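You operate a simulated robot arm through the tools that you are given. There is no shell and no other tool.

Carry out the task below with a simulated two-armed robot. There is one attempt and no reset: what you move stays moved.

## Task
Repack the valve with the ring named on the packing card.
Fine: ring, collar, red clamp lever over it, clamp knob tight, then the wheel.

The check looks at the end state, three seconds after you hand in, the way a careful person would. Anything else that was tipped, shoved, dropped, spilled or broken makes it a failure.

## Robot
Two 7-joint arms with two-finger grippers on one trunk that stands fixed in place. Base frame: the origin is at the foot of the trunk, x ahead of it, y to its left, z up. Readings come in mm, rad, newtons and seconds.
The left shoulder is at [50, 216, 1246], the right one opposite. With the tool pointing down near the work surface each hand reaches from about 240 to 780 mm from the base axis, measured 20 degrees to its own side. Payload 3.18 kg a hand.
Tool frame (each hand has its own): the origin (TCP) lies between the finger pads and is the grasp point; the fingertips stand 30 mm ahead of it; z points along the fingers, y is the line along which they close. Largest opening 144 mm; the body of the gripper starts 103 mm behind the TCP.
Orientation is told as [roll, pitch, yaw] about the base's x, y, z axes, in that order, counted from this pose: with the fingers straight down and closing along the base's y, the tool's x points along the base's -x, its y along +y and its z along -z.

## Interface
- The arms move only by the tool arm_command. It takes "left_commands", "right_commands" or both (then of equal length, played together; a hand with none holds still); each is a list of rows, each an object (a shift or turn left out is 0, a gripper value left out holds the last) with "delta_pos": the shift along the tool's x, y, z in mm, a list of three; "turn": the turn, a rotation vector about the tool's x, y, z in rad, a list of three; "claw": the finger opening in mm, from 0 to 144. In form: [{"delta_pos": [tx, ty, tz], "turn": [rx, ry, rz], "claw": claw}, ...]. A call has 1 to 20 rows; each row shifts and turns the commanded pose from where the row before left it, along the tool's axes as they then stand. Each row takes 0.2 s and may step no farther than 50 mm and 0.15 rad from the row before; otherwise, or with a gripper value out of range, the whole call is refused. A pose out of reach is approached as far as the arm can. The call stops where the force on the tool passes 60 N (or 10 N more than at its start, if that is more) or the arm is blocked; 0.2 s more then pass. Each finger halts on what it meets, pressing with about 37 N; the grip force reading is that of the motor and also rises with nothing between the fingers. The clock runs only during rows and for 0.2 s after the last one: add rows that do not move to give the fingers time. The reply holds the time, the measured pose of the TCP, the force on the tool along the base axes, the opening and the grip force, in the units named above and with some noise, with the torque about the TCP (base axes, N m) and any sound that the robot's microphone picked up.
- Cameras (640 x 400 px; columns grow to the right, rows downward): "scene" is now at [123.9, -42.4, 1461.3]; the picture's right is [-0.43, -0.90, 0.00], its down [-0.27, 0.13, -0.96] and it looks along [0.86, -0.41, -0.30] (base axes); focal length 214 px, centre (320, 200). "left" rides on the left gripper at [76, -16, -143] in its tool frame; the picture's right is [0.21, 0.98, 0.00], its down [-0.84, 0.18, -0.51] and it looks along [-0.50, 0.11, 0.86] (tool axes); focal length 218 px, centre (320, 200). "right" rides on the right gripper at [76, 16, -143] in its tool frame; the picture's right is [-0.21, 0.98, 0.00], its down [-0.84, -0.18, -0.51] and it looks along [-0.50, -0.11, 0.86] (tool axes); focal length 218 px, centre (320, 200). There is no depth. A picture from a camera that has moved, and an enlarged one, comes with that camera's place and axes in the base frame and with its lens.
- camera(camera): a new picture of that camera. No time passes.
- slide_trunk(by): slides the trunk up (or, below 0, down) by that many mm; the arms and the scene camera ride with it, the base frame stays. It gives what a move gives, with no picture.
- aim_head(pan, tilt): turns the head with the scene camera to pan (to the left, within 1.396 rad either way) and tilt (down, from -0.506 to 1.204), counted from straight ahead of the robot. It gives what a move gives.
- enlarge(camera, box): a new picture of the part [left, top, right, bottom] of that camera's present view, enlarged. No time passes.
- sign_off(): hands the job in; it is judged then, once.

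Nothing tells you positions but the pictures and the camera data. Unless the task says otherwise, let go and move clear before handing in.

The tools are called after "Request:" by a JSON object that holds its "api" and its "payload". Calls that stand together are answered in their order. arm_command: Moves the arms, as the interface text tells. Its arguments: {"type":"object","properties":{"left_commands":{"type":"array"},"right_commands":{"type":"array"}},"required":[]} The other tools are called the same way: slide_trunk (by) slides the trunk up or down; aim_head (pan, tilt) turns the head that bears the scene camera; camera (camera) takes a picture; enlarge (camera, box) takes an enlarged picture of a part of a camera's view; sign_off () hands the job in.

At the start:

```text
t: 0.0
left_tcp_pos: [343.8, -6.5, 1404.7]
left_tool_rot: [-0.002, -0.001, 0.003]
left_wrist_force: [-0.2, -0.6, 0.0]
left_ft_torque: [0.02, -0.01, -0.02]
left_gripper_width: 143.9
left_finger_force: 0.1
right_tcp_pos: [334.6, -365.3, 1404.8]
right_tool_rot: [0.001, 0.0, -0.002]
right_wrist_force: [-0.9, -0.9, 0.3]
right_ft_torque: [0.01, 0.01, -0.02]
right_gripper_width: 144.2
right_finger_force: 0.0
trunk travel left (down, up): [-325.0, 44.0]
head pan, tilt: [-0.449, 0.3]
```

scene: 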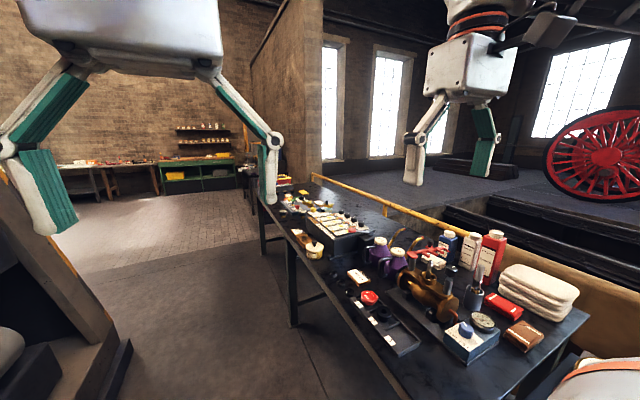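
right: 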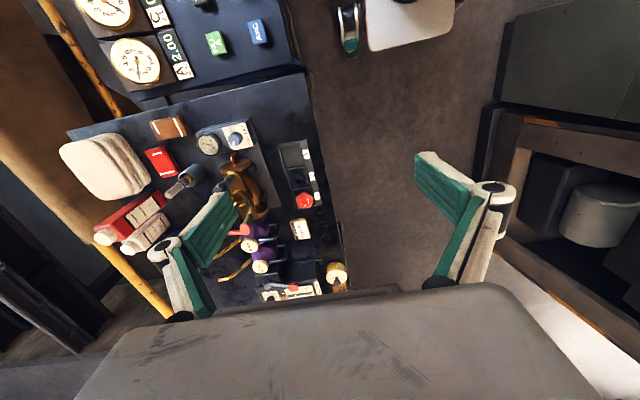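
left: 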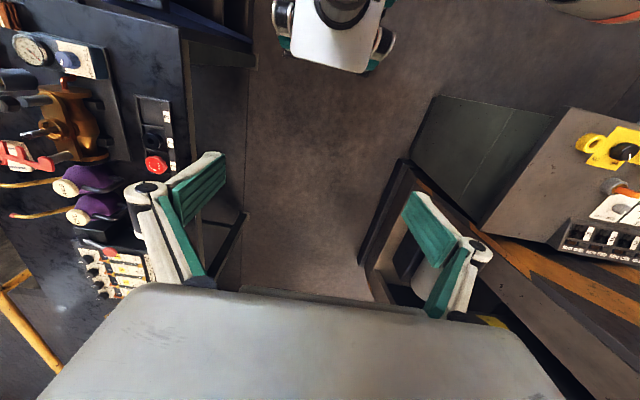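

I see a workbench ahead-right with a brass valve, a tray, oilers, a card and other items. I'll look closer before moving anything.

Request:
{"api": "aim_head", "payload": {"pan": -0.6, "tilt": 0.75}}

Request:
{"api": "camera", "payload": {"camera": "scene"}}

Request:
{"api": "enlarge", "payload": {"camera": "right", "box": [60, 80, 360, 310]}}

```text
t: 0.9
left_tcp_pos: [342.7, -6.7, 1406.4]
left_tool_rot: [-0.004, -0.002, 0.003]
left_wrist_force: [-0.1, 0.7, -0.5]
left_ft_torque: [0.0, 0.03, 0.01]
left_gripper_width: 144.2
left_finger_force: 0.1
right_tcp_pos: [334.9, -365.9, 1404.8]
right_tool_rot: [-0.001, -0.002, -0.003]
right_wrist_force: [-0.5, -0.4, 0.3]
right_ft_torque: [0.0, 0.02, -0.03]
right_gripper_width: 144.1
right_finger_force: 0.0
trunk travel left (down, up): [-325.0, 44.0]
head pan, tilt: [-0.6, 0.75]
```

```text
taken
camera scene: at [108.2, -48.7, 1421.0], right [-0.56, -0.83, 0.0], down [-0.56, 0.38, -0.73], along [0.6, -0.41, -0.68], focal length 214 px, centre (320, 200)
```

scene: 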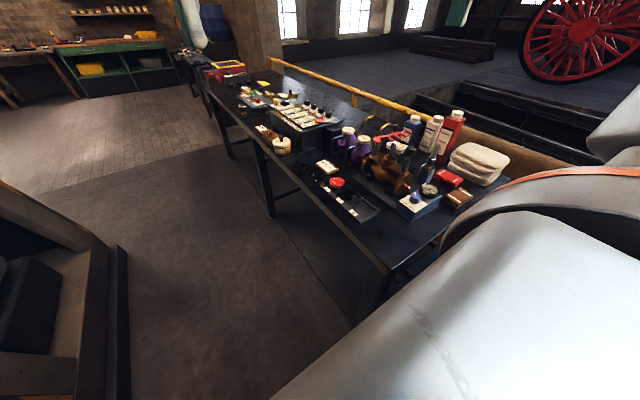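

```text
1.74 times, centred on (210, 195) of right
camera zoom: at [257.3, -347.9, 1546.6], right [0.21, 0.98, 0.0], down [0.84, -0.18, 0.51], along [0.5, -0.11, -0.86], focal length 380 px, centre (511, 209)
```

zoom: 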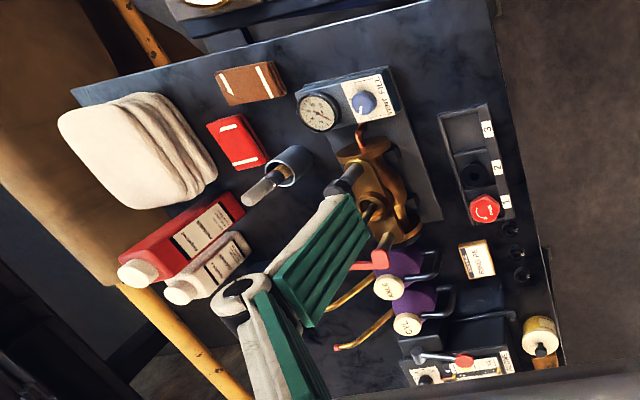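

The valve is on the bench ahead-right with ring tray, card, regulator box. I'll enlarge this view to read the card and parts.

Request:
{"api": "enlarge", "payload": {"camera": "scene", "box": [300, 100, 520, 240]}}

Request:
{"api": "enlarge", "payload": {"camera": "scene", "box": [220, 70, 360, 160]}}

Request:
{"api": "enlarge", "payload": {"camera": "left", "box": [0, 20, 200, 320]}}

Request:
{"api": "enlarge", "payload": {"camera": "right", "box": [180, 180, 360, 310]}}

```text
2.86 times, centred on (410, 170) of scene
camera zoom: at [108.2, -48.7, 1421.0], right [-0.56, -0.83, 0.0], down [-0.56, 0.38, -0.73], along [0.6, -0.41, -0.68], focal length 613 px, centre (63, 286)
```

zoom: 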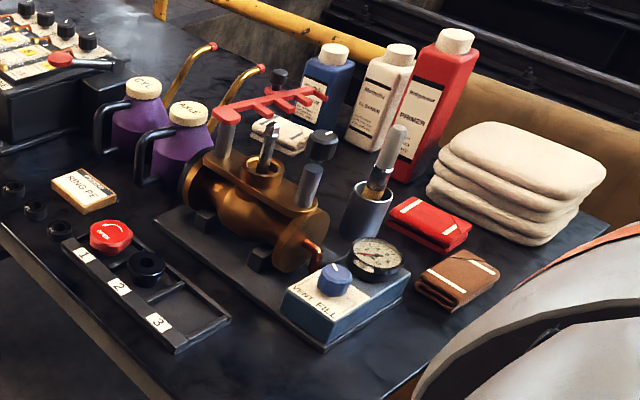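

```text
4.44 times, centred on (290, 115) of scene
camera zoom: at [108.2, -48.7, 1421.0], right [-0.56, -0.83, 0.0], down [-0.56, 0.38, -0.73], along [0.6, -0.41, -0.68], focal length 953 px, centre (453, 578)
```

zoom: 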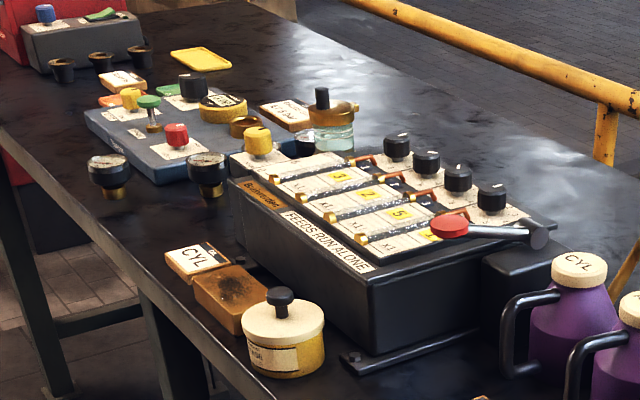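

```text
1.33 times, centred on (100, 170) of left
camera zoom: at [266.1, -23.0, 1548.6], right [-0.21, 0.98, 0.0], down [0.84, 0.18, 0.51], along [0.5, 0.1, -0.86], focal length 291 px, centre (613, 240)
```

zoom: 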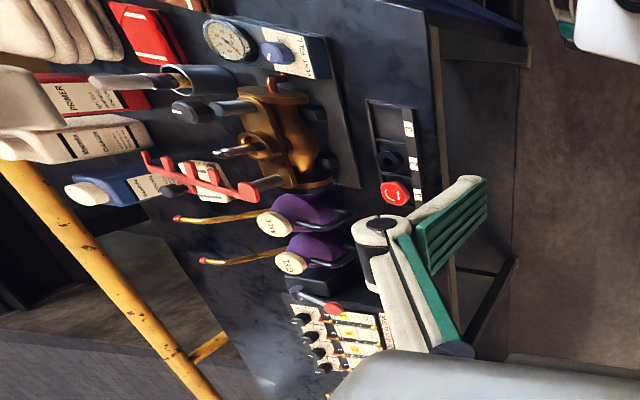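

```text
3.08 times, centred on (270, 245) of right
camera zoom: at [257.3, -347.9, 1546.6], right [0.21, 0.98, 0.0], down [0.84, -0.18, 0.51], along [0.5, -0.11, -0.86], focal length 672 px, centre (474, 62)
```

zoom: 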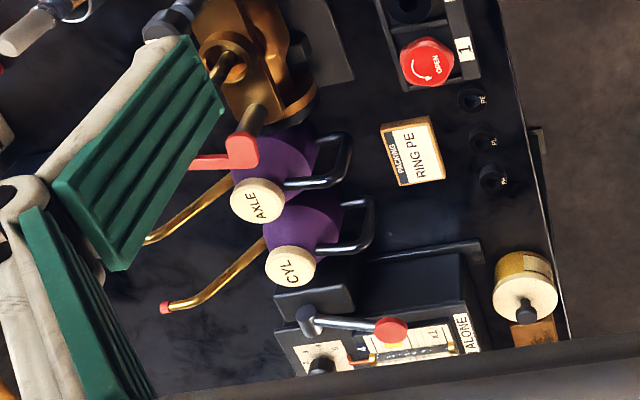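

The card reads "RING PE"; tray holds the red wheel at (622,-476,901), the bonnet is near (537,-657,980), and the bench runs along x on the robot's right. I'll bring the right wrist camera over the rings for a closer look.

Request:
{"api": "arm_command", "payload": {"right_commands": [{"delta_pos": [-37, -6, 26]}, {"delta_pos": [-37, -6, 26]}, {"delta_pos": [-37, -6, 26]}, {"delta_pos": [-37, -6, 26]}, {"delta_pos": [-37, -6, 26]}, {"delta_pos": [-37, -6, 26]}]}}

Request:
{"api": "camera", "payload": {"camera": "right"}}

Request:
{"api": "camera", "payload": {"camera": "scene"}}

Request:
{"api": "camera", "payload": {"camera": "left"}}

```text
t: 2.3
left_tcp_pos: [345.5, -7.6, 1403.5]
left_tool_rot: [-0.001, 0.001, 0.003]
left_wrist_force: [0.2, -0.2, -0.6]
left_ft_torque: [0.02, 0.1, -0.01]
left_gripper_width: 144.1
left_finger_force: 0.0
right_tcp_pos: [559.3, -399.5, 1247.0]
right_tool_rot: [0.001, 0.0, -0.003]
right_wrist_force: [0.3, -0.2, -0.9]
right_ft_torque: [0.01, 0.11, -0.02]
right_gripper_width: 144.0
right_finger_force: 0.0
trunk travel left (down, up): [-325.0, 44.0]
head pan, tilt: [-0.6, 0.75]
```

```text
taken
camera right: at [482.8, -382.5, 1388.8], right [0.21, 0.98, 0.0], down [0.84, -0.18, 0.51], along [0.5, -0.11, -0.86], focal length 218 px, centre (320, 200)
```

right: 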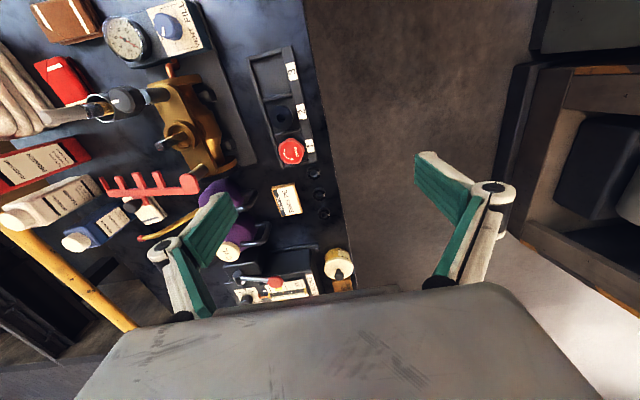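

```text
taken
camera scene: at [110.5, -49.4, 1420.6], right [-0.56, -0.83, 0.0], down [-0.56, 0.39, -0.73], along [0.6, -0.41, -0.68], focal length 214 px, centre (320, 200)
```

scene: 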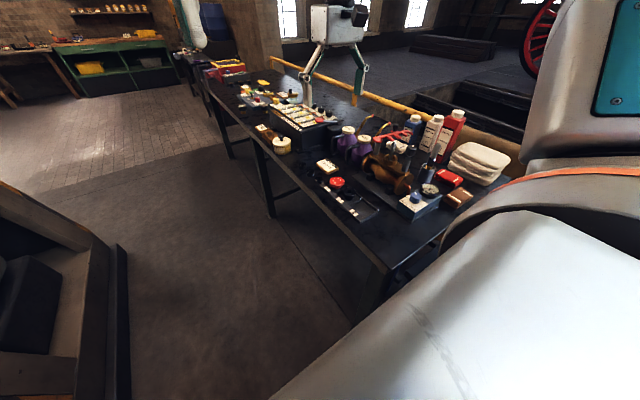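

```text
taken
camera left: at [269.0, -23.7, 1547.9], right [-0.21, 0.98, 0.0], down [0.84, 0.18, 0.51], along [0.49, 0.11, -0.86], focal length 218 px, centre (320, 200)
```

left: 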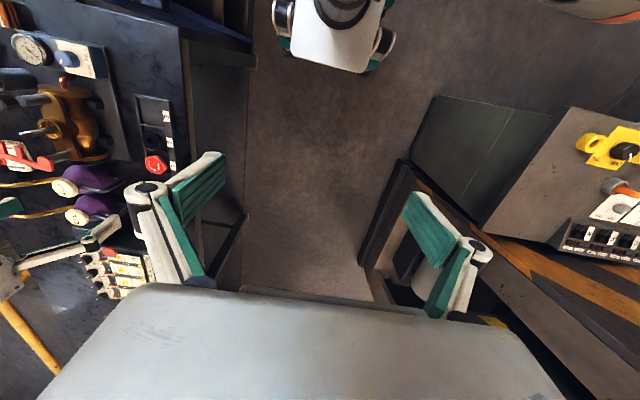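

Request:
{"api": "enlarge", "payload": {"camera": "right", "box": [240, 120, 360, 240]}}

Request:
{"api": "enlarge", "payload": {"camera": "right", "box": [80, 0, 260, 120]}}

Request:
{"api": "enlarge", "payload": {"camera": "right", "box": [80, 60, 330, 240]}}

Request:
{"api": "enlarge", "payload": {"camera": "scene", "box": [310, 120, 440, 220]}}

```text
3.33 times, centred on (300, 180) of right
camera zoom: at [482.8, -382.5, 1388.8], right [0.21, 0.98, 0.0], down [0.84, -0.18, 0.51], along [0.5, -0.11, -0.86], focal length 728 px, centre (387, 267)
```

zoom: 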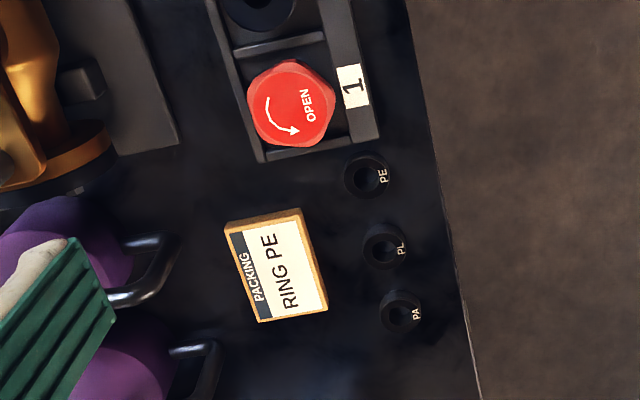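

```text
3.33 times, centred on (170, 60) of right
camera zoom: at [482.8, -382.5, 1388.8], right [0.21, 0.98, 0.0], down [0.84, -0.18, 0.51], along [0.5, -0.11, -0.86], focal length 728 px, centre (820, 667)
```

zoom: 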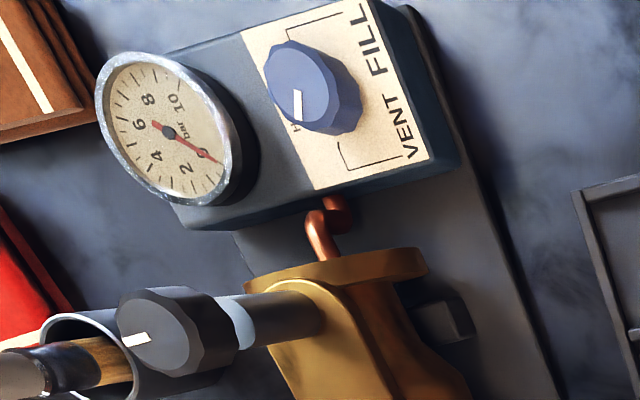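

```text
2.22 times, centred on (205, 150) of right
camera zoom: at [482.8, -382.5, 1388.8], right [0.21, 0.98, 0.0], down [0.84, -0.18, 0.51], along [0.5, -0.11, -0.86], focal length 485 px, centre (576, 311)
```

zoom: 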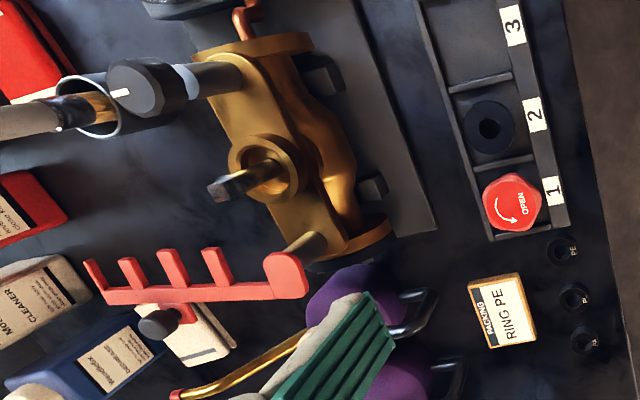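

```text
4.00 times, centred on (375, 170) of scene
camera zoom: at [110.5, -49.4, 1420.6], right [-0.56, -0.83, 0.0], down [-0.56, 0.39, -0.73], along [0.6, -0.41, -0.68], focal length 858 px, centre (100, 320)
```

zoom: 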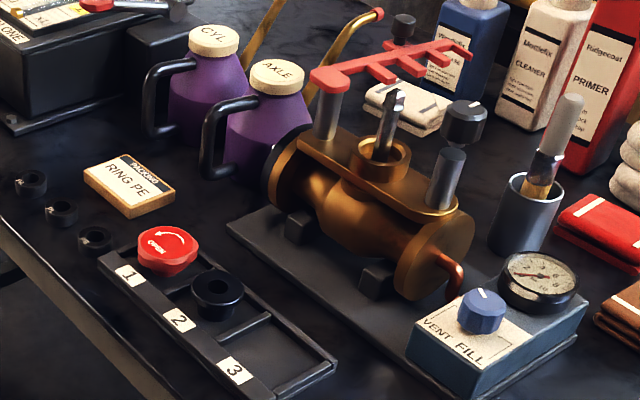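

The rings are labelled PE, PL, PA; PE is nearest the tray. Now I study the gauge, knob, lever and spindle.

Request:
{"api": "enlarge", "payload": {"camera": "right", "box": [100, 0, 210, 70]}}

Request:
{"api": "enlarge", "payload": {"camera": "scene", "box": [370, 120, 430, 160]}}

Request:
{"api": "enlarge", "payload": {"camera": "scene", "box": [350, 150, 450, 220]}}

Request:
{"api": "enlarge", "payload": {"camera": "right", "box": [80, 70, 260, 190]}}

```text
5.71 times, centred on (155, 35) of right
camera zoom: at [482.8, -382.5, 1388.8], right [0.21, 0.98, 0.0], down [0.84, -0.18, 0.51], along [0.5, -0.11, -0.86], focal length 1247 px, centre (1263, 1143)
```

zoom: 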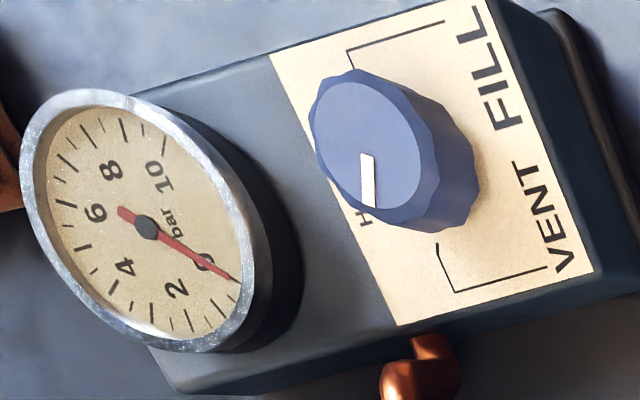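

```text
10.00 times, centred on (400, 140) of scene
camera zoom: at [110.5, -49.4, 1420.6], right [-0.56, -0.83, 0.0], down [-0.56, 0.39, -0.73], along [0.6, -0.41, -0.68], focal length 2145 px, centre (-480, 800)
```

zoom: 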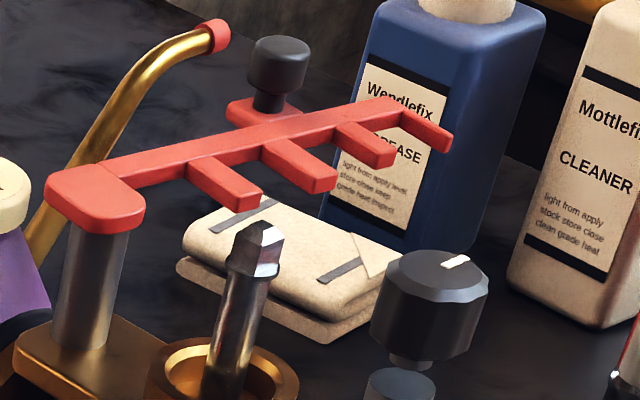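

```text
5.71 times, centred on (400, 185) of scene
camera zoom: at [110.5, -49.4, 1420.6], right [-0.56, -0.83, 0.0], down [-0.56, 0.39, -0.73], along [0.6, -0.41, -0.68], focal length 1226 px, centre (-137, 286)
```

zoom: 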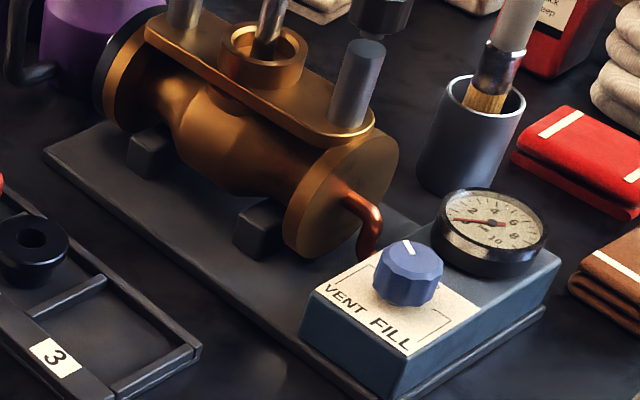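

```text
3.33 times, centred on (170, 130) of right
camera zoom: at [482.8, -382.5, 1388.8], right [0.21, 0.98, 0.0], down [0.84, -0.18, 0.51], along [0.5, -0.11, -0.86], focal length 728 px, centre (820, 433)
```

zoom: 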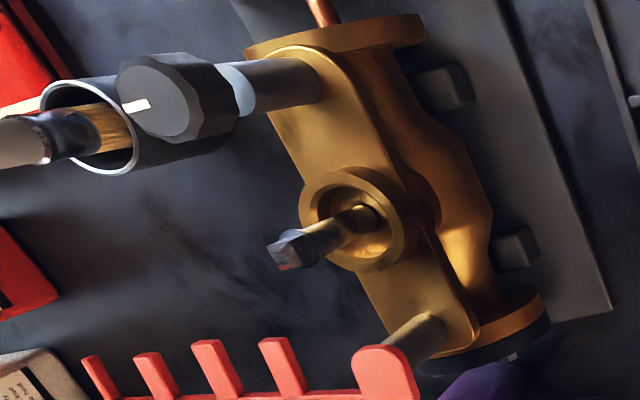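

Gauge is at about zero with the selector on HOLD; I'll leave that alone. Next I move the right hand above the valve for accurate measuring views.

Request:
{"api": "arm_command", "payload": {"right_commands": [{"delta_pos": [14, -36, 11]}, {"delta_pos": [14, -36, 11]}, {"delta_pos": [14, -36, 11]}, {"delta_pos": [14, -36, 11]}, {"delta_pos": [14, -36, 11]}, {"delta_pos": [14, -36, 11]}, {}]}}

Request:
{"api": "camera", "payload": {"camera": "right"}}

Request:
{"api": "camera", "payload": {"camera": "scene"}}

```text
t: 3.9
left_tcp_pos: [342.0, -5.2, 1405.8]
left_tool_rot: [-0.002, -0.001, 0.001]
left_wrist_force: [0.3, 1.0, -0.3]
left_ft_torque: [-0.02, -0.02, -0.01]
left_gripper_width: 144.1
left_finger_force: 0.1
right_tcp_pos: [469.8, -619.7, 1181.7]
right_tool_rot: [0.001, -0.002, -0.003]
right_wrist_force: [-0.1, 0.6, 0.4]
right_ft_torque: [-0.01, 0.02, -0.01]
right_gripper_width: 143.9
right_finger_force: 0.1
trunk travel left (down, up): [-325.0, 44.0]
head pan, tilt: [-0.6, 0.75]
```

```text
taken
camera right: at [391.7, -601.4, 1323.3], right [0.21, 0.98, 0.0], down [0.84, -0.18, 0.51], along [0.5, -0.11, -0.86], focal length 218 px, centre (320, 200)
```

right: 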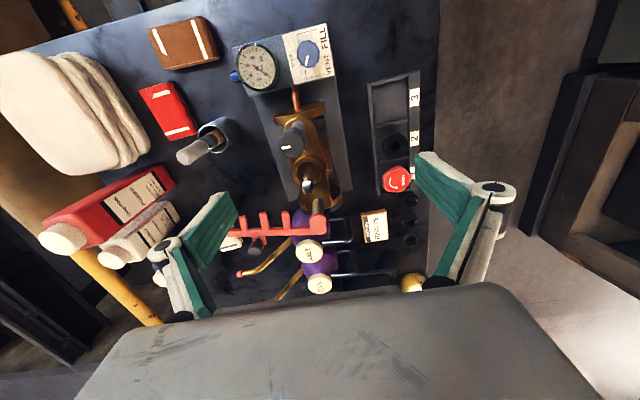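

```text
taken
camera scene: at [108.3, -47.9, 1420.9], right [-0.56, -0.83, 0.0], down [-0.56, 0.38, -0.73], along [0.6, -0.41, -0.68], focal length 214 px, centre (320, 200)
```

scene: 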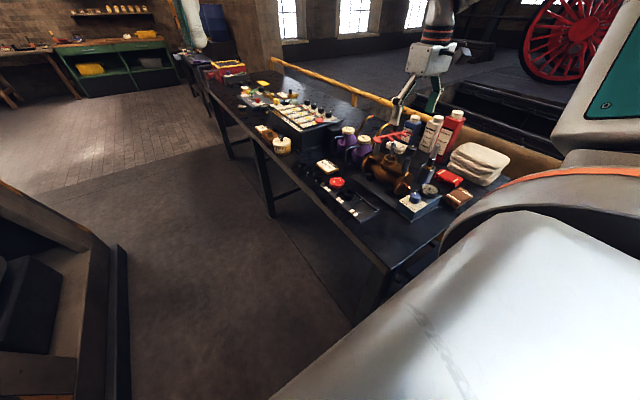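

Request:
{"api": "enlarge", "payload": {"camera": "right", "box": [260, 80, 370, 150]}}

Request:
{"api": "enlarge", "payload": {"camera": "right", "box": [260, 140, 370, 210]}}

Request:
{"api": "enlarge", "payload": {"camera": "right", "box": [230, 190, 340, 260]}}

Request:
{"api": "enlarge", "payload": {"camera": "right", "box": [350, 120, 460, 250]}}

Request:
{"api": "enlarge", "payload": {"camera": "scene", "box": [310, 110, 450, 220]}}

```text
5.71 times, centred on (315, 115) of right
camera zoom: at [391.7, -601.4, 1323.3], right [0.21, 0.98, 0.0], down [0.84, -0.18, 0.51], along [0.5, -0.11, -0.86], focal length 1247 px, centre (349, 686)
```

zoom: 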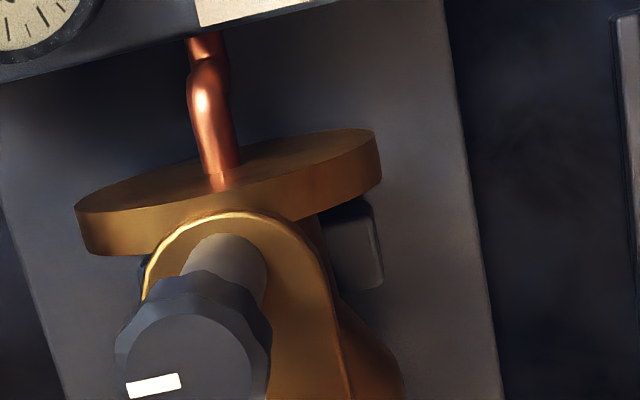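

```text
5.71 times, centred on (315, 175) of right
camera zoom: at [391.7, -601.4, 1323.3], right [0.21, 0.98, 0.0], down [0.84, -0.18, 0.51], along [0.5, -0.11, -0.86], focal length 1247 px, centre (349, 343)
```

zoom: 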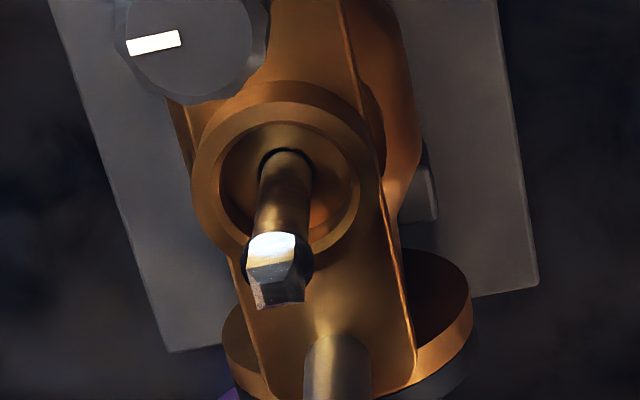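

```text
5.71 times, centred on (285, 225) of right
camera zoom: at [391.7, -601.4, 1323.3], right [0.21, 0.98, 0.0], down [0.84, -0.18, 0.51], along [0.5, -0.11, -0.86], focal length 1247 px, centre (520, 57)
```

zoom: 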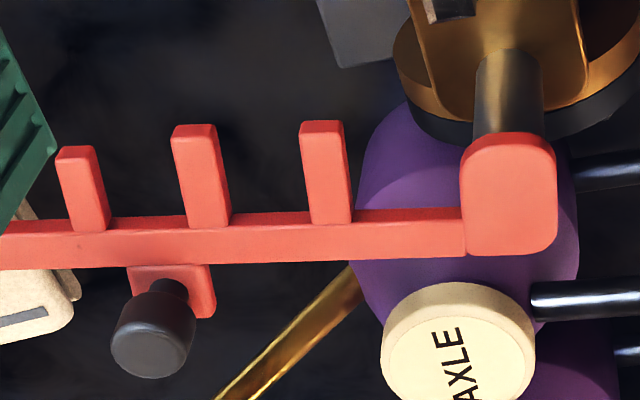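

```text
3.08 times, centred on (405, 185) of right
camera zoom: at [391.7, -601.4, 1323.3], right [0.21, 0.98, 0.0], down [0.84, -0.18, 0.51], along [0.5, -0.11, -0.86], focal length 672 px, centre (58, 246)
```

zoom: 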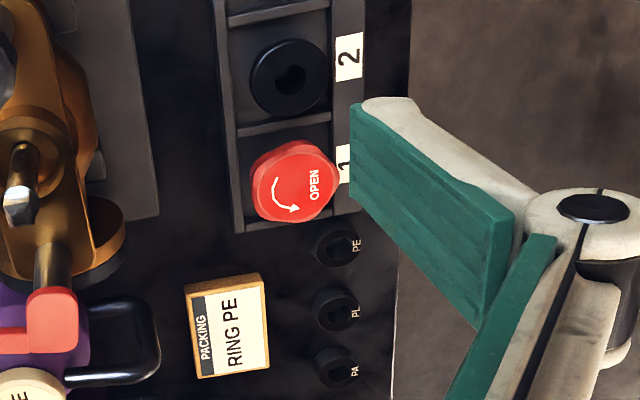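

```text
3.64 times, centred on (380, 165) of scene
camera zoom: at [108.3, -47.9, 1420.9], right [-0.56, -0.83, 0.0], down [-0.56, 0.38, -0.73], along [0.6, -0.41, -0.68], focal length 780 px, centre (102, 327)
```

zoom: 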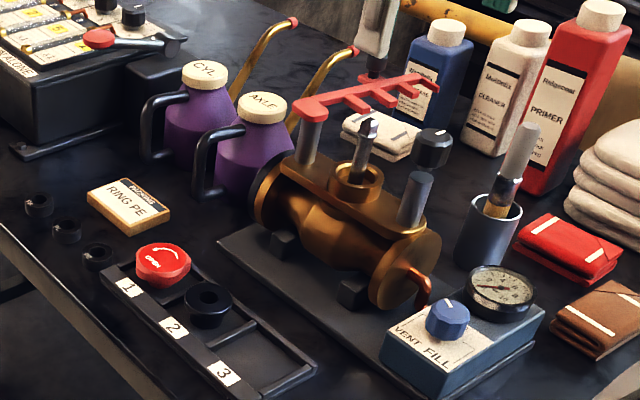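

The stuffing box is empty with a bare stem at about (527,-647), rim z ≈ 998; ring PE's top is at about (701,-444,872). I'll move over the rings for a closer look before grasping.

Request:
{"api": "arm_command", "payload": {"right_commands": [{"delta_pos": [-34, 34, 0]}, {"delta_pos": [-34, 34, 0]}, {"delta_pos": [-34, 34, 0]}, {"delta_pos": [-34, 34, 0]}, {"delta_pos": [-34, 34, 0]}, {"delta_pos": [0, 0, 45], "claw": 70}, {"delta_pos": [0, 0, 45]}, {"delta_pos": [0, 0, 45]}, {"delta_pos": [0, 0, 45]}, {}]}}

Request:
{"api": "camera", "payload": {"camera": "right"}}

Request:
{"api": "enlarge", "payload": {"camera": "right", "box": [290, 60, 450, 240]}}

```text
t: 6.1
left_tcp_pos: [341.9, -5.5, 1405.6]
left_tool_rot: [-0.002, 0.0, 0.002]
left_wrist_force: [-0.4, 0.2, -0.8]
left_ft_torque: [-0.03, -0.04, 0.0]
left_gripper_width: 144.0
left_finger_force: 0.1
right_tcp_pos: [642.6, -445.9, 1000.4]
right_tool_rot: [0.002, -0.005, -0.002]
right_wrist_force: [-1.0, -1.0, -0.3]
right_ft_torque: [0.01, -0.01, 0.0]
right_gripper_width: 70.0
right_finger_force: 0.1
trunk travel left (down, up): [-325.0, 44.0]
head pan, tilt: [-0.6, 0.75]
```

```text
taken
camera right: at [565.5, -428.5, 1142.8], right [0.21, 0.98, 0.0], down [0.84, -0.18, 0.51], along [0.5, -0.11, -0.86], focal length 218 px, centre (320, 200)
```

right: 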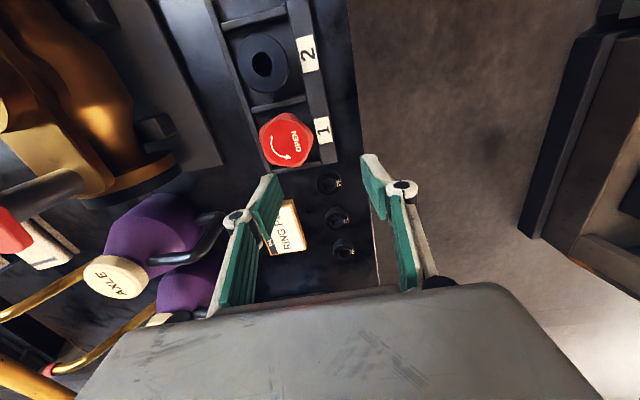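

```text
2.22 times, centred on (370, 150) of right
camera zoom: at [565.5, -428.5, 1142.8], right [0.21, 0.98, 0.0], down [0.84, -0.18, 0.51], along [0.5, -0.11, -0.86], focal length 485 px, centre (209, 311)
```

zoom: 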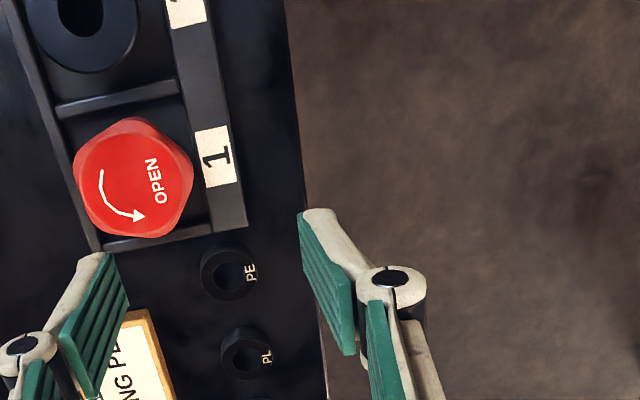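

Request:
{"api": "enlarge", "payload": {"camera": "right", "box": [300, 160, 370, 270]}}

Request:
{"api": "enlarge", "payload": {"camera": "right", "box": [220, 10, 340, 180]}}

Request:
{"api": "enlarge", "payload": {"camera": "scene", "box": [310, 150, 390, 220]}}

Request:
{"api": "enlarge", "payload": {"camera": "scene", "box": [370, 120, 430, 180]}}

```text
3.64 times, centred on (335, 215) of right
camera zoom: at [565.5, -428.5, 1142.8], right [0.21, 0.98, 0.0], down [0.84, -0.18, 0.51], along [0.5, -0.11, -0.86], focal length 794 px, centre (266, 146)
```

zoom: 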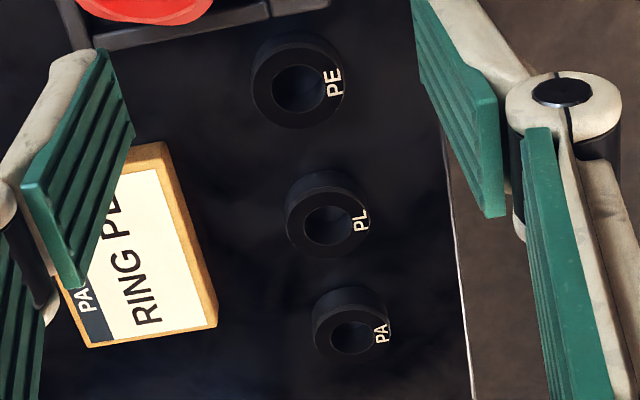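

```text
2.35 times, centred on (280, 95) of right
camera zoom: at [565.5, -428.5, 1142.8], right [0.21, 0.98, 0.0], down [0.84, -0.18, 0.51], along [0.5, -0.11, -0.86], focal length 514 px, centre (414, 447)
```

zoom: 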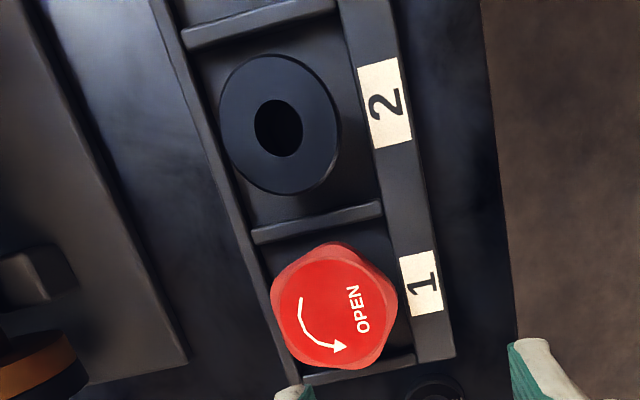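

```text
5.71 times, centred on (350, 185) of scene
camera zoom: at [107.2, -48.3, 1421.0], right [-0.56, -0.83, 0.0], down [-0.56, 0.39, -0.73], along [0.6, -0.41, -0.68], focal length 1226 px, centre (149, 286)
```

zoom: 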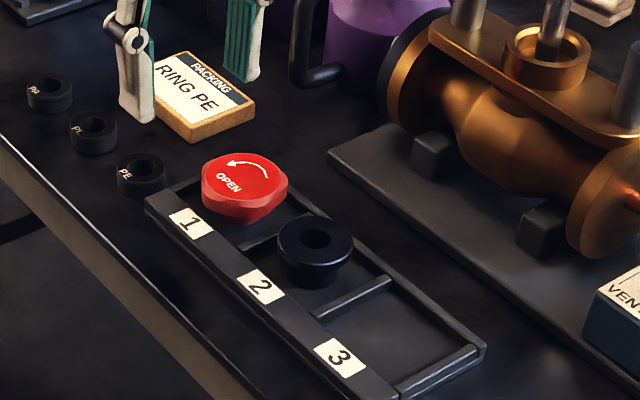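

```text
6.67 times, centred on (400, 150) of scene
camera zoom: at [107.2, -48.3, 1421.0], right [-0.56, -0.83, 0.0], down [-0.56, 0.39, -0.73], along [0.6, -0.41, -0.68], focal length 1430 px, centre (-213, 533)
```

zoom: 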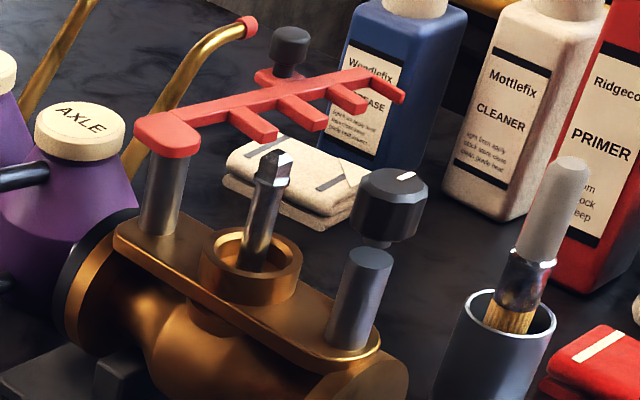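

The rings differ slightly in size and PE is clearly the one by the tray. I'll lower the hand over PE and check alignment.

Request:
{"api": "arm_command", "payload": {"right_commands": [{"delta_pos": [-29, 1, 15]}, {"delta_pos": [-29, 1, 15]}, {"delta_pos": [0, 0, 40]}, {}]}}

Request:
{"api": "camera", "payload": {"camera": "right"}}

Request:
{"api": "enlarge", "payload": {"camera": "right", "box": [240, 100, 400, 200]}}

Request:
{"api": "enlarge", "payload": {"camera": "scene", "box": [310, 150, 390, 200]}}

```text
t: 7.1
left_tcp_pos: [341.7, -7.2, 1405.0]
left_tool_rot: [-0.002, -0.002, 0.002]
left_wrist_force: [-0.4, 0.8, -0.1]
left_ft_torque: [-0.02, 0.0, -0.01]
left_gripper_width: 144.0
left_finger_force: 0.1
right_tcp_pos: [653.8, -451.0, 954.2]
right_tool_rot: [0.001, -0.004, -0.002]
right_wrist_force: [0.0, 0.2, -0.1]
right_ft_torque: [-0.01, -0.03, 0.01]
right_gripper_width: 69.8
right_finger_force: 0.0
right hand out of reach, approached as far as the arm can: row 1, 2, 3
trunk travel left (down, up): [-325.0, 44.0]
head pan, tilt: [-0.6, 0.75]
```

```text
taken
camera right: at [575.5, -432.8, 1094.4], right [0.21, 0.98, 0.0], down [0.84, -0.18, 0.51], along [0.5, -0.11, -0.86], focal length 218 px, centre (320, 200)
```

right: 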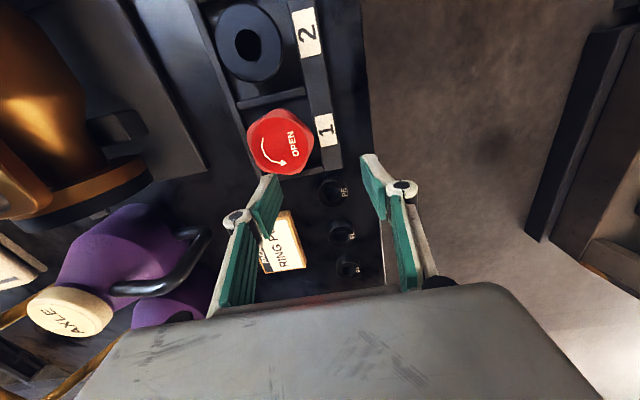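

```text
4.00 times, centred on (320, 150) of right
camera zoom: at [575.5, -432.8, 1094.4], right [0.21, 0.98, 0.0], down [0.84, -0.18, 0.51], along [0.5, -0.11, -0.86], focal length 873 px, centre (320, 400)
```

zoom: 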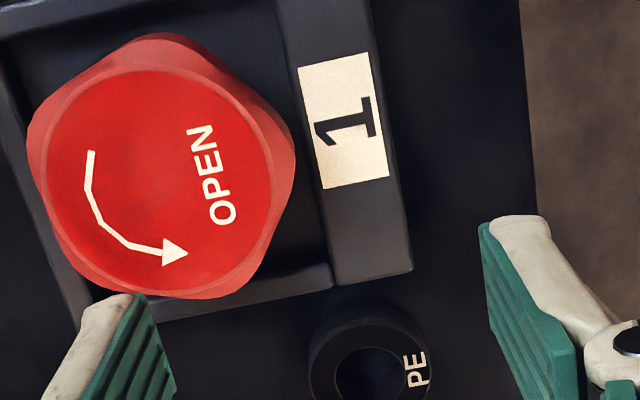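

```text
8.00 times, centred on (350, 175) of scene
camera zoom: at [107.2, -48.1, 1421.0], right [-0.56, -0.83, 0.0], down [-0.56, 0.38, -0.73], along [0.6, -0.41, -0.68], focal length 1716 px, centre (80, 400)
```

zoom: 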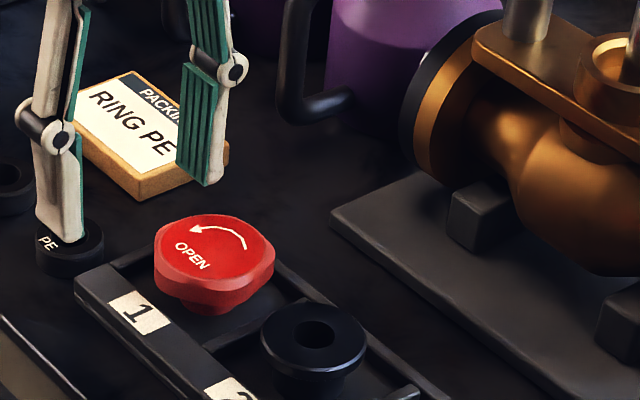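

The right hand is out of reach with the trunk this high, so I'll raise the hand, pull it back, then lower the trunk.

Request:
{"api": "arm_command", "payload": {"right_commands": [{"delta_pos": [20, 0, -40]}, {"delta_pos": [20, 0, -40]}, {"delta_pos": [20, 0, -40]}, {"delta_pos": [20, 0, -40]}, {"delta_pos": [20, 0, -40]}, {"delta_pos": [20, 0, -40]}, {}]}}

Request:
{"api": "slide_trunk", "payload": {"by": -100}}

Request:
{"api": "camera", "payload": {"camera": "right"}}

Request:
{"api": "camera", "payload": {"camera": "scene"}}

Request:
{"api": "camera", "payload": {"camera": "left"}}

```text
t: 8.7
left_tcp_pos: [344.6, -7.6, 1404.7]
left_tool_rot: [-0.002, 0.002, 0.002]
left_wrist_force: [0.0, 1.0, -0.2]
left_ft_torque: [0.01, 0.01, -0.04]
left_gripper_width: 144.2
left_finger_force: 0.1
right_tcp_pos: [529.3, -449.3, 1190.1]
right_tool_rot: [0.004, -0.001, -0.003]
right_wrist_force: [0.2, 0.0, -0.7]
right_ft_torque: [0.02, 0.06, -0.02]
right_gripper_width: 69.9
right_finger_force: 0.0
trunk travel left (down, up): [-325.0, 44.0]
head pan, tilt: [-0.6, 0.75]
```

```text
t: 10.0
left_tcp_pos: [341.6, -7.2, 1306.4]
left_tool_rot: [-0.002, -0.003, 0.002]
left_wrist_force: [-0.2, -0.5, 0.4]
left_ft_torque: [0.01, -0.08, -0.02]
left_gripper_width: 143.7
left_finger_force: 0.1
right_tcp_pos: [533.1, -448.7, 1094.6]
right_tool_rot: [0.002, -0.003, -0.002]
right_wrist_force: [-0.1, 0.0, 0.6]
right_ft_torque: [0.05, -0.02, -0.02]
right_gripper_width: 69.7
right_finger_force: 0.1
trunk travel left (down, up): [-225.0, 144.0]
head pan, tilt: [-0.6, 0.75]
```

```text
taken
camera right: at [455.6, -431.3, 1235.2], right [0.21, 0.98, 0.0], down [0.84, -0.18, 0.51], along [0.5, -0.11, -0.86], focal length 218 px, centre (320, 200)
```

right: 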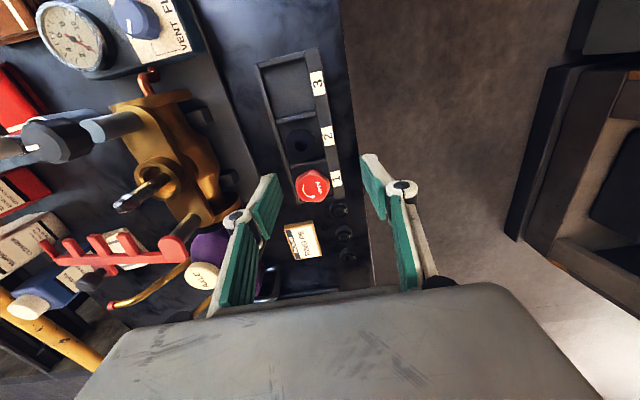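

```text
taken
camera scene: at [143.3, -48.7, 1318.6], right [-0.56, -0.83, 0.0], down [-0.56, 0.39, -0.73], along [0.6, -0.41, -0.68], focal length 214 px, centre (320, 200)
```

scene: 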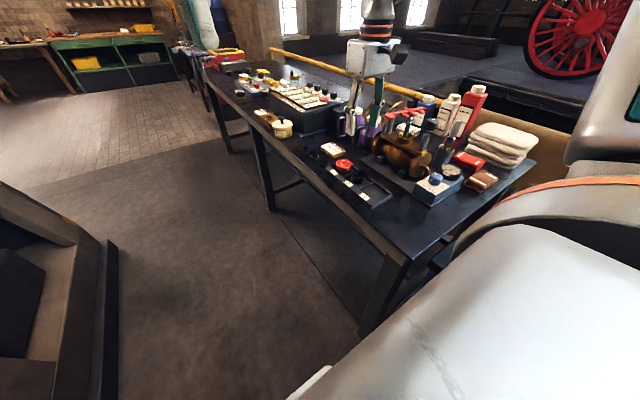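

```text
taken
camera left: at [264.3, -22.9, 1449.4], right [-0.21, 0.98, 0.0], down [0.84, 0.18, 0.51], along [0.5, 0.1, -0.86], focal length 218 px, centre (320, 200)
```

left: 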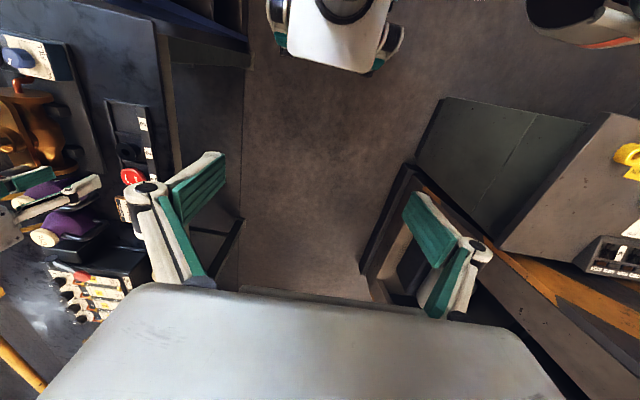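

The trunk is 100 mm lower. I'll try the reach to PE again at a hover height.

Request:
{"api": "arm_command", "payload": {"right_commands": [{"delta_pos": [-34, 1, 20]}, {"delta_pos": [-34, 1, 20]}, {"delta_pos": [-34, 1, 20]}, {"delta_pos": [-34, 1, 35]}, {"delta_pos": [-33, 0, 35]}, {"delta_pos": [0, 0, 35]}, {}]}}

Request:
{"api": "camera", "payload": {"camera": "right"}}

Request:
{"api": "enlarge", "payload": {"camera": "right", "box": [240, 100, 400, 200]}}

Request:
{"api": "camera", "payload": {"camera": "scene"}}

```text
t: 11.6
left_tcp_pos: [342.7, -7.2, 1306.1]
left_tool_rot: [0.0, 0.0, 0.0]
left_wrist_force: [0.4, 0.2, 0.4]
left_ft_torque: [0.01, 0.03, -0.04]
left_gripper_width: 143.9
left_finger_force: 0.2
right_tcp_pos: [704.8, -446.1, 928.0]
right_tool_rot: [0.002, -0.002, -0.003]
right_wrist_force: [0.9, 0.1, -0.1]
right_ft_torque: [-0.02, 0.01, 0.02]
right_gripper_width: 70.1
right_finger_force: 0.0
trunk travel left (down, up): [-225.0, 144.0]
head pan, tilt: [-0.6, 0.75]
```

```text
taken
camera right: at [628.3, -429.0, 1069.1], right [0.21, 0.98, 0.0], down [0.84, -0.18, 0.51], along [0.5, -0.11, -0.86], focal length 218 px, centre (320, 200)
```

right: 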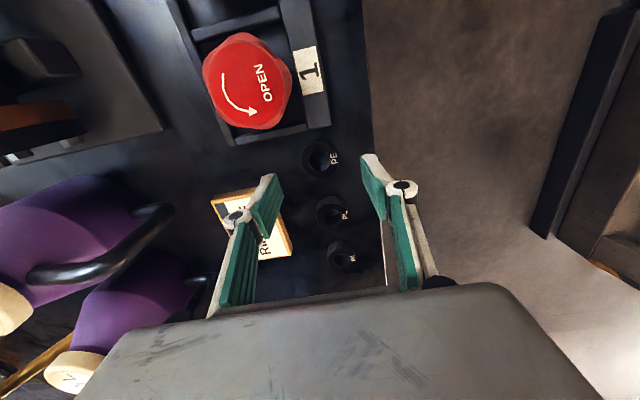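

```text
4.00 times, centred on (320, 150) of right
camera zoom: at [628.3, -429.0, 1069.1], right [0.21, 0.98, 0.0], down [0.84, -0.18, 0.51], along [0.5, -0.11, -0.86], focal length 873 px, centre (320, 400)
```

zoom: 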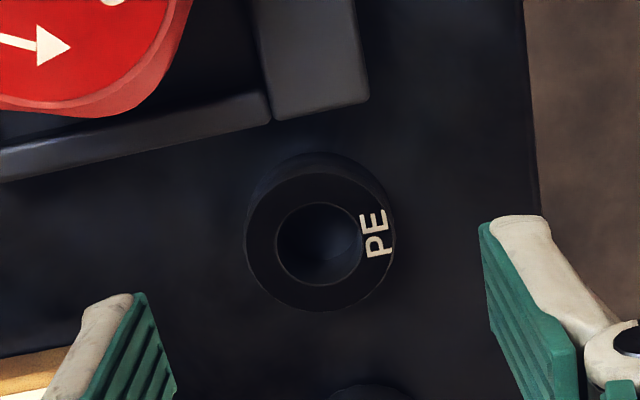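

```text
taken
camera scene: at [144.6, -48.7, 1318.2], right [-0.56, -0.83, 0.0], down [-0.56, 0.39, -0.73], along [0.6, -0.41, -0.68], focal length 214 px, centre (320, 200)
```

scene: 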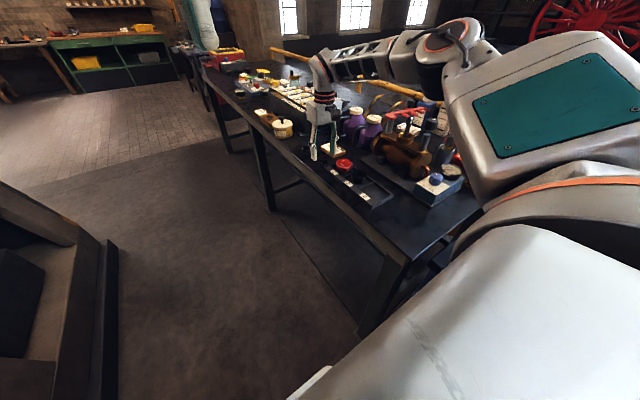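

The hand now reaches; PE sits under the fingers, about 3 mm nearer than the TCP. I'll correct, descend and grip the ring by its upper half.

Request:
{"api": "arm_command", "payload": {"right_commands": [{"delta_pos": [3, 0, 0]}, {"delta_pos": [0, 0, 17]}, {"delta_pos": [0, 0, 17]}, {"claw": 20}, {}, {}]}}

Request:
{"api": "camera", "payload": {"camera": "right"}}

Request:
{"api": "enlarge", "payload": {"camera": "right", "box": [240, 120, 400, 220]}}

Request:
{"api": "enlarge", "payload": {"camera": "scene", "box": [290, 110, 370, 190]}}

```text
t: 13.0
left_tcp_pos: [343.1, -7.5, 1304.2]
left_tool_rot: [-0.001, 0.0, 0.001]
left_wrist_force: [0.2, 1.2, -0.4]
left_ft_torque: [-0.02, -0.04, 0.03]
left_gripper_width: 144.0
left_finger_force: 0.0
right_tcp_pos: [700.9, -445.1, 893.1]
right_tool_rot: [0.002, -0.002, 0.0]
right_wrist_force: [0.0, -0.1, -0.2]
right_ft_torque: [-0.01, 0.01, 0.0]
right_gripper_width: 35.4
right_finger_force: 37.4
trunk travel left (down, up): [-225.0, 144.0]
head pan, tilt: [-0.6, 0.75]
```

```text
taken
camera right: at [623.1, -428.3, 1035.6], right [0.21, 0.98, 0.0], down [0.84, -0.18, 0.51], along [0.5, -0.11, -0.86], focal length 218 px, centre (320, 200)
```

right: 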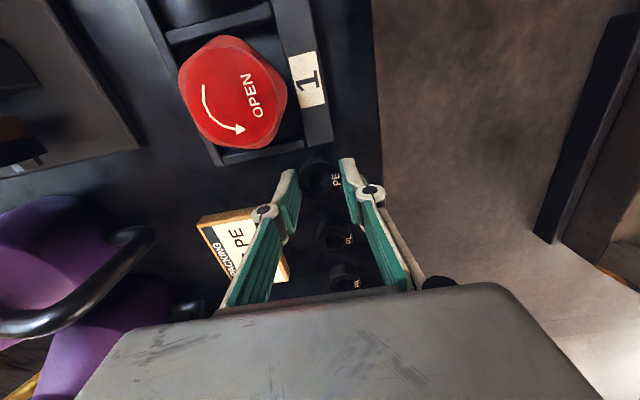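

```text
4.00 times, centred on (320, 170) of right
camera zoom: at [623.1, -428.3, 1035.6], right [0.21, 0.98, 0.0], down [0.84, -0.18, 0.51], along [0.5, -0.11, -0.86], focal length 873 px, centre (320, 320)
```

zoom: 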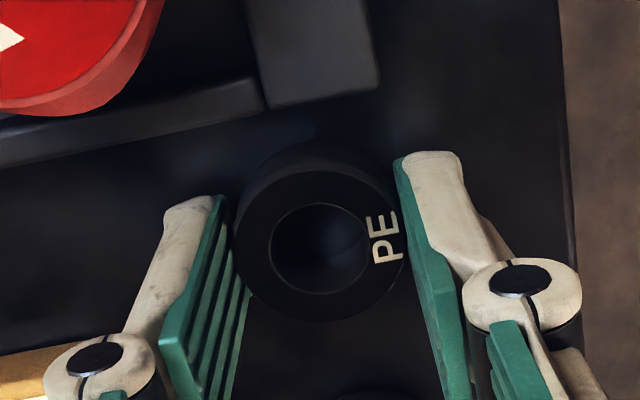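

```text
5.00 times, centred on (330, 150) of scene
camera zoom: at [144.4, -48.7, 1318.2], right [-0.56, -0.83, 0.0], down [-0.56, 0.39, -0.73], along [0.6, -0.41, -0.68], focal length 1072 px, centre (270, 450)
```

zoom: 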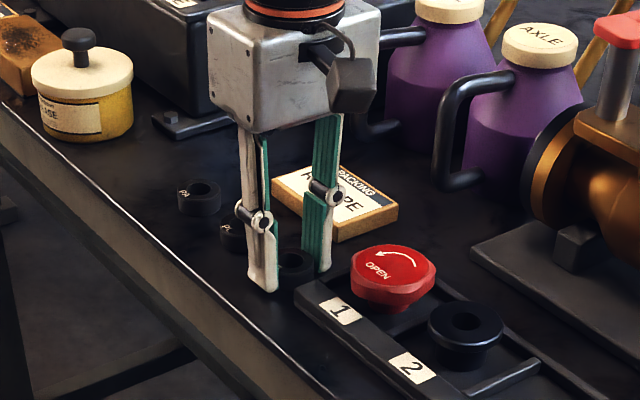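

Ring PE is gripped at 35 mm. I'll lift it straight up and carry it to a viewing spot short of the valve.

Request:
{"api": "arm_command", "payload": {"right_commands": [{"delta_pos": [0, 0, -20]}, {"delta_pos": [0, 0, -43]}, {"delta_pos": [0, 0, -48]}, {"delta_pos": [0, 0, -48]}, {"delta_pos": [0, 0, -48]}, {"delta_pos": [0, 0, -48]}, {"delta_pos": [33, -25, 0]}, {"delta_pos": [33, -25, 0]}, {"delta_pos": [33, -25, 0]}, {"delta_pos": [33, -25, 0]}, {"delta_pos": [33, -25, 0]}, {"delta_pos": [33, -25, 0]}, {"delta_pos": [33, -25, 0]}, {}]}}

Request:
{"api": "camera", "payload": {"camera": "right"}}

Request:
{"api": "camera", "payload": {"camera": "scene"}}

```text
t: 16.0
left_tcp_pos: [343.3, -4.5, 1303.9]
left_tool_rot: [0.0, 0.003, 0.002]
left_wrist_force: [-0.3, 0.6, 0.5]
left_ft_torque: [0.0, 0.0, 0.02]
left_gripper_width: 143.9
left_finger_force: 0.1
right_tcp_pos: [455.7, -635.4, 1139.5]
right_tool_rot: [0.003, 0.0, -0.003]
right_wrist_force: [0.5, -0.3, -0.4]
right_ft_torque: [-0.01, 0.04, 0.01]
right_gripper_width: 35.1
right_finger_force: 37.4
right hand out of reach, approached as far as the arm can: row 6
trunk travel left (down, up): [-225.0, 144.0]
head pan, tilt: [-0.6, 0.75]
```

```text
taken
camera right: at [377.9, -618.3, 1281.2], right [0.21, 0.98, 0.0], down [0.84, -0.18, 0.51], along [0.5, -0.11, -0.86], focal length 218 px, centre (320, 200)
```

right: 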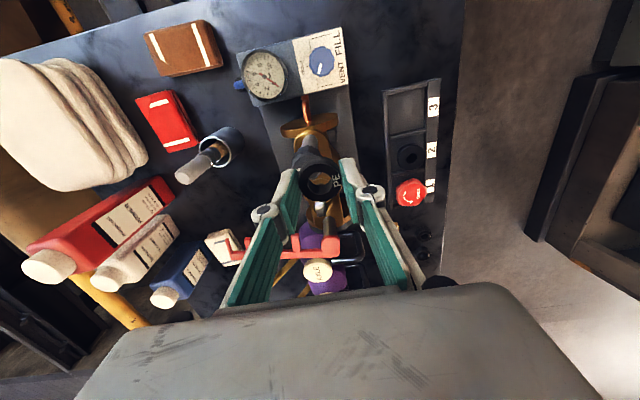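

```text
taken
camera scene: at [145.2, -48.5, 1317.9], right [-0.56, -0.83, 0.0], down [-0.56, 0.39, -0.73], along [0.6, -0.41, -0.68], focal length 214 px, centre (320, 200)
```

scene: 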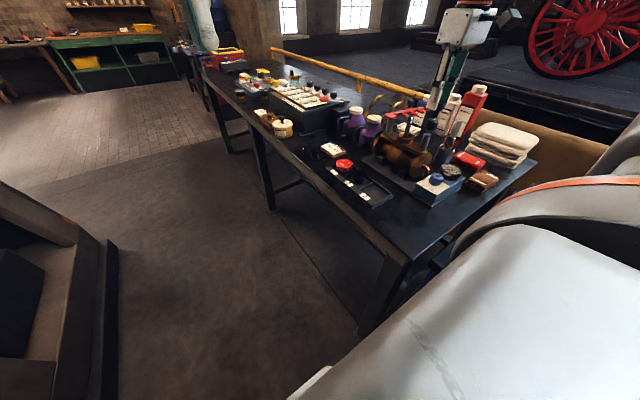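

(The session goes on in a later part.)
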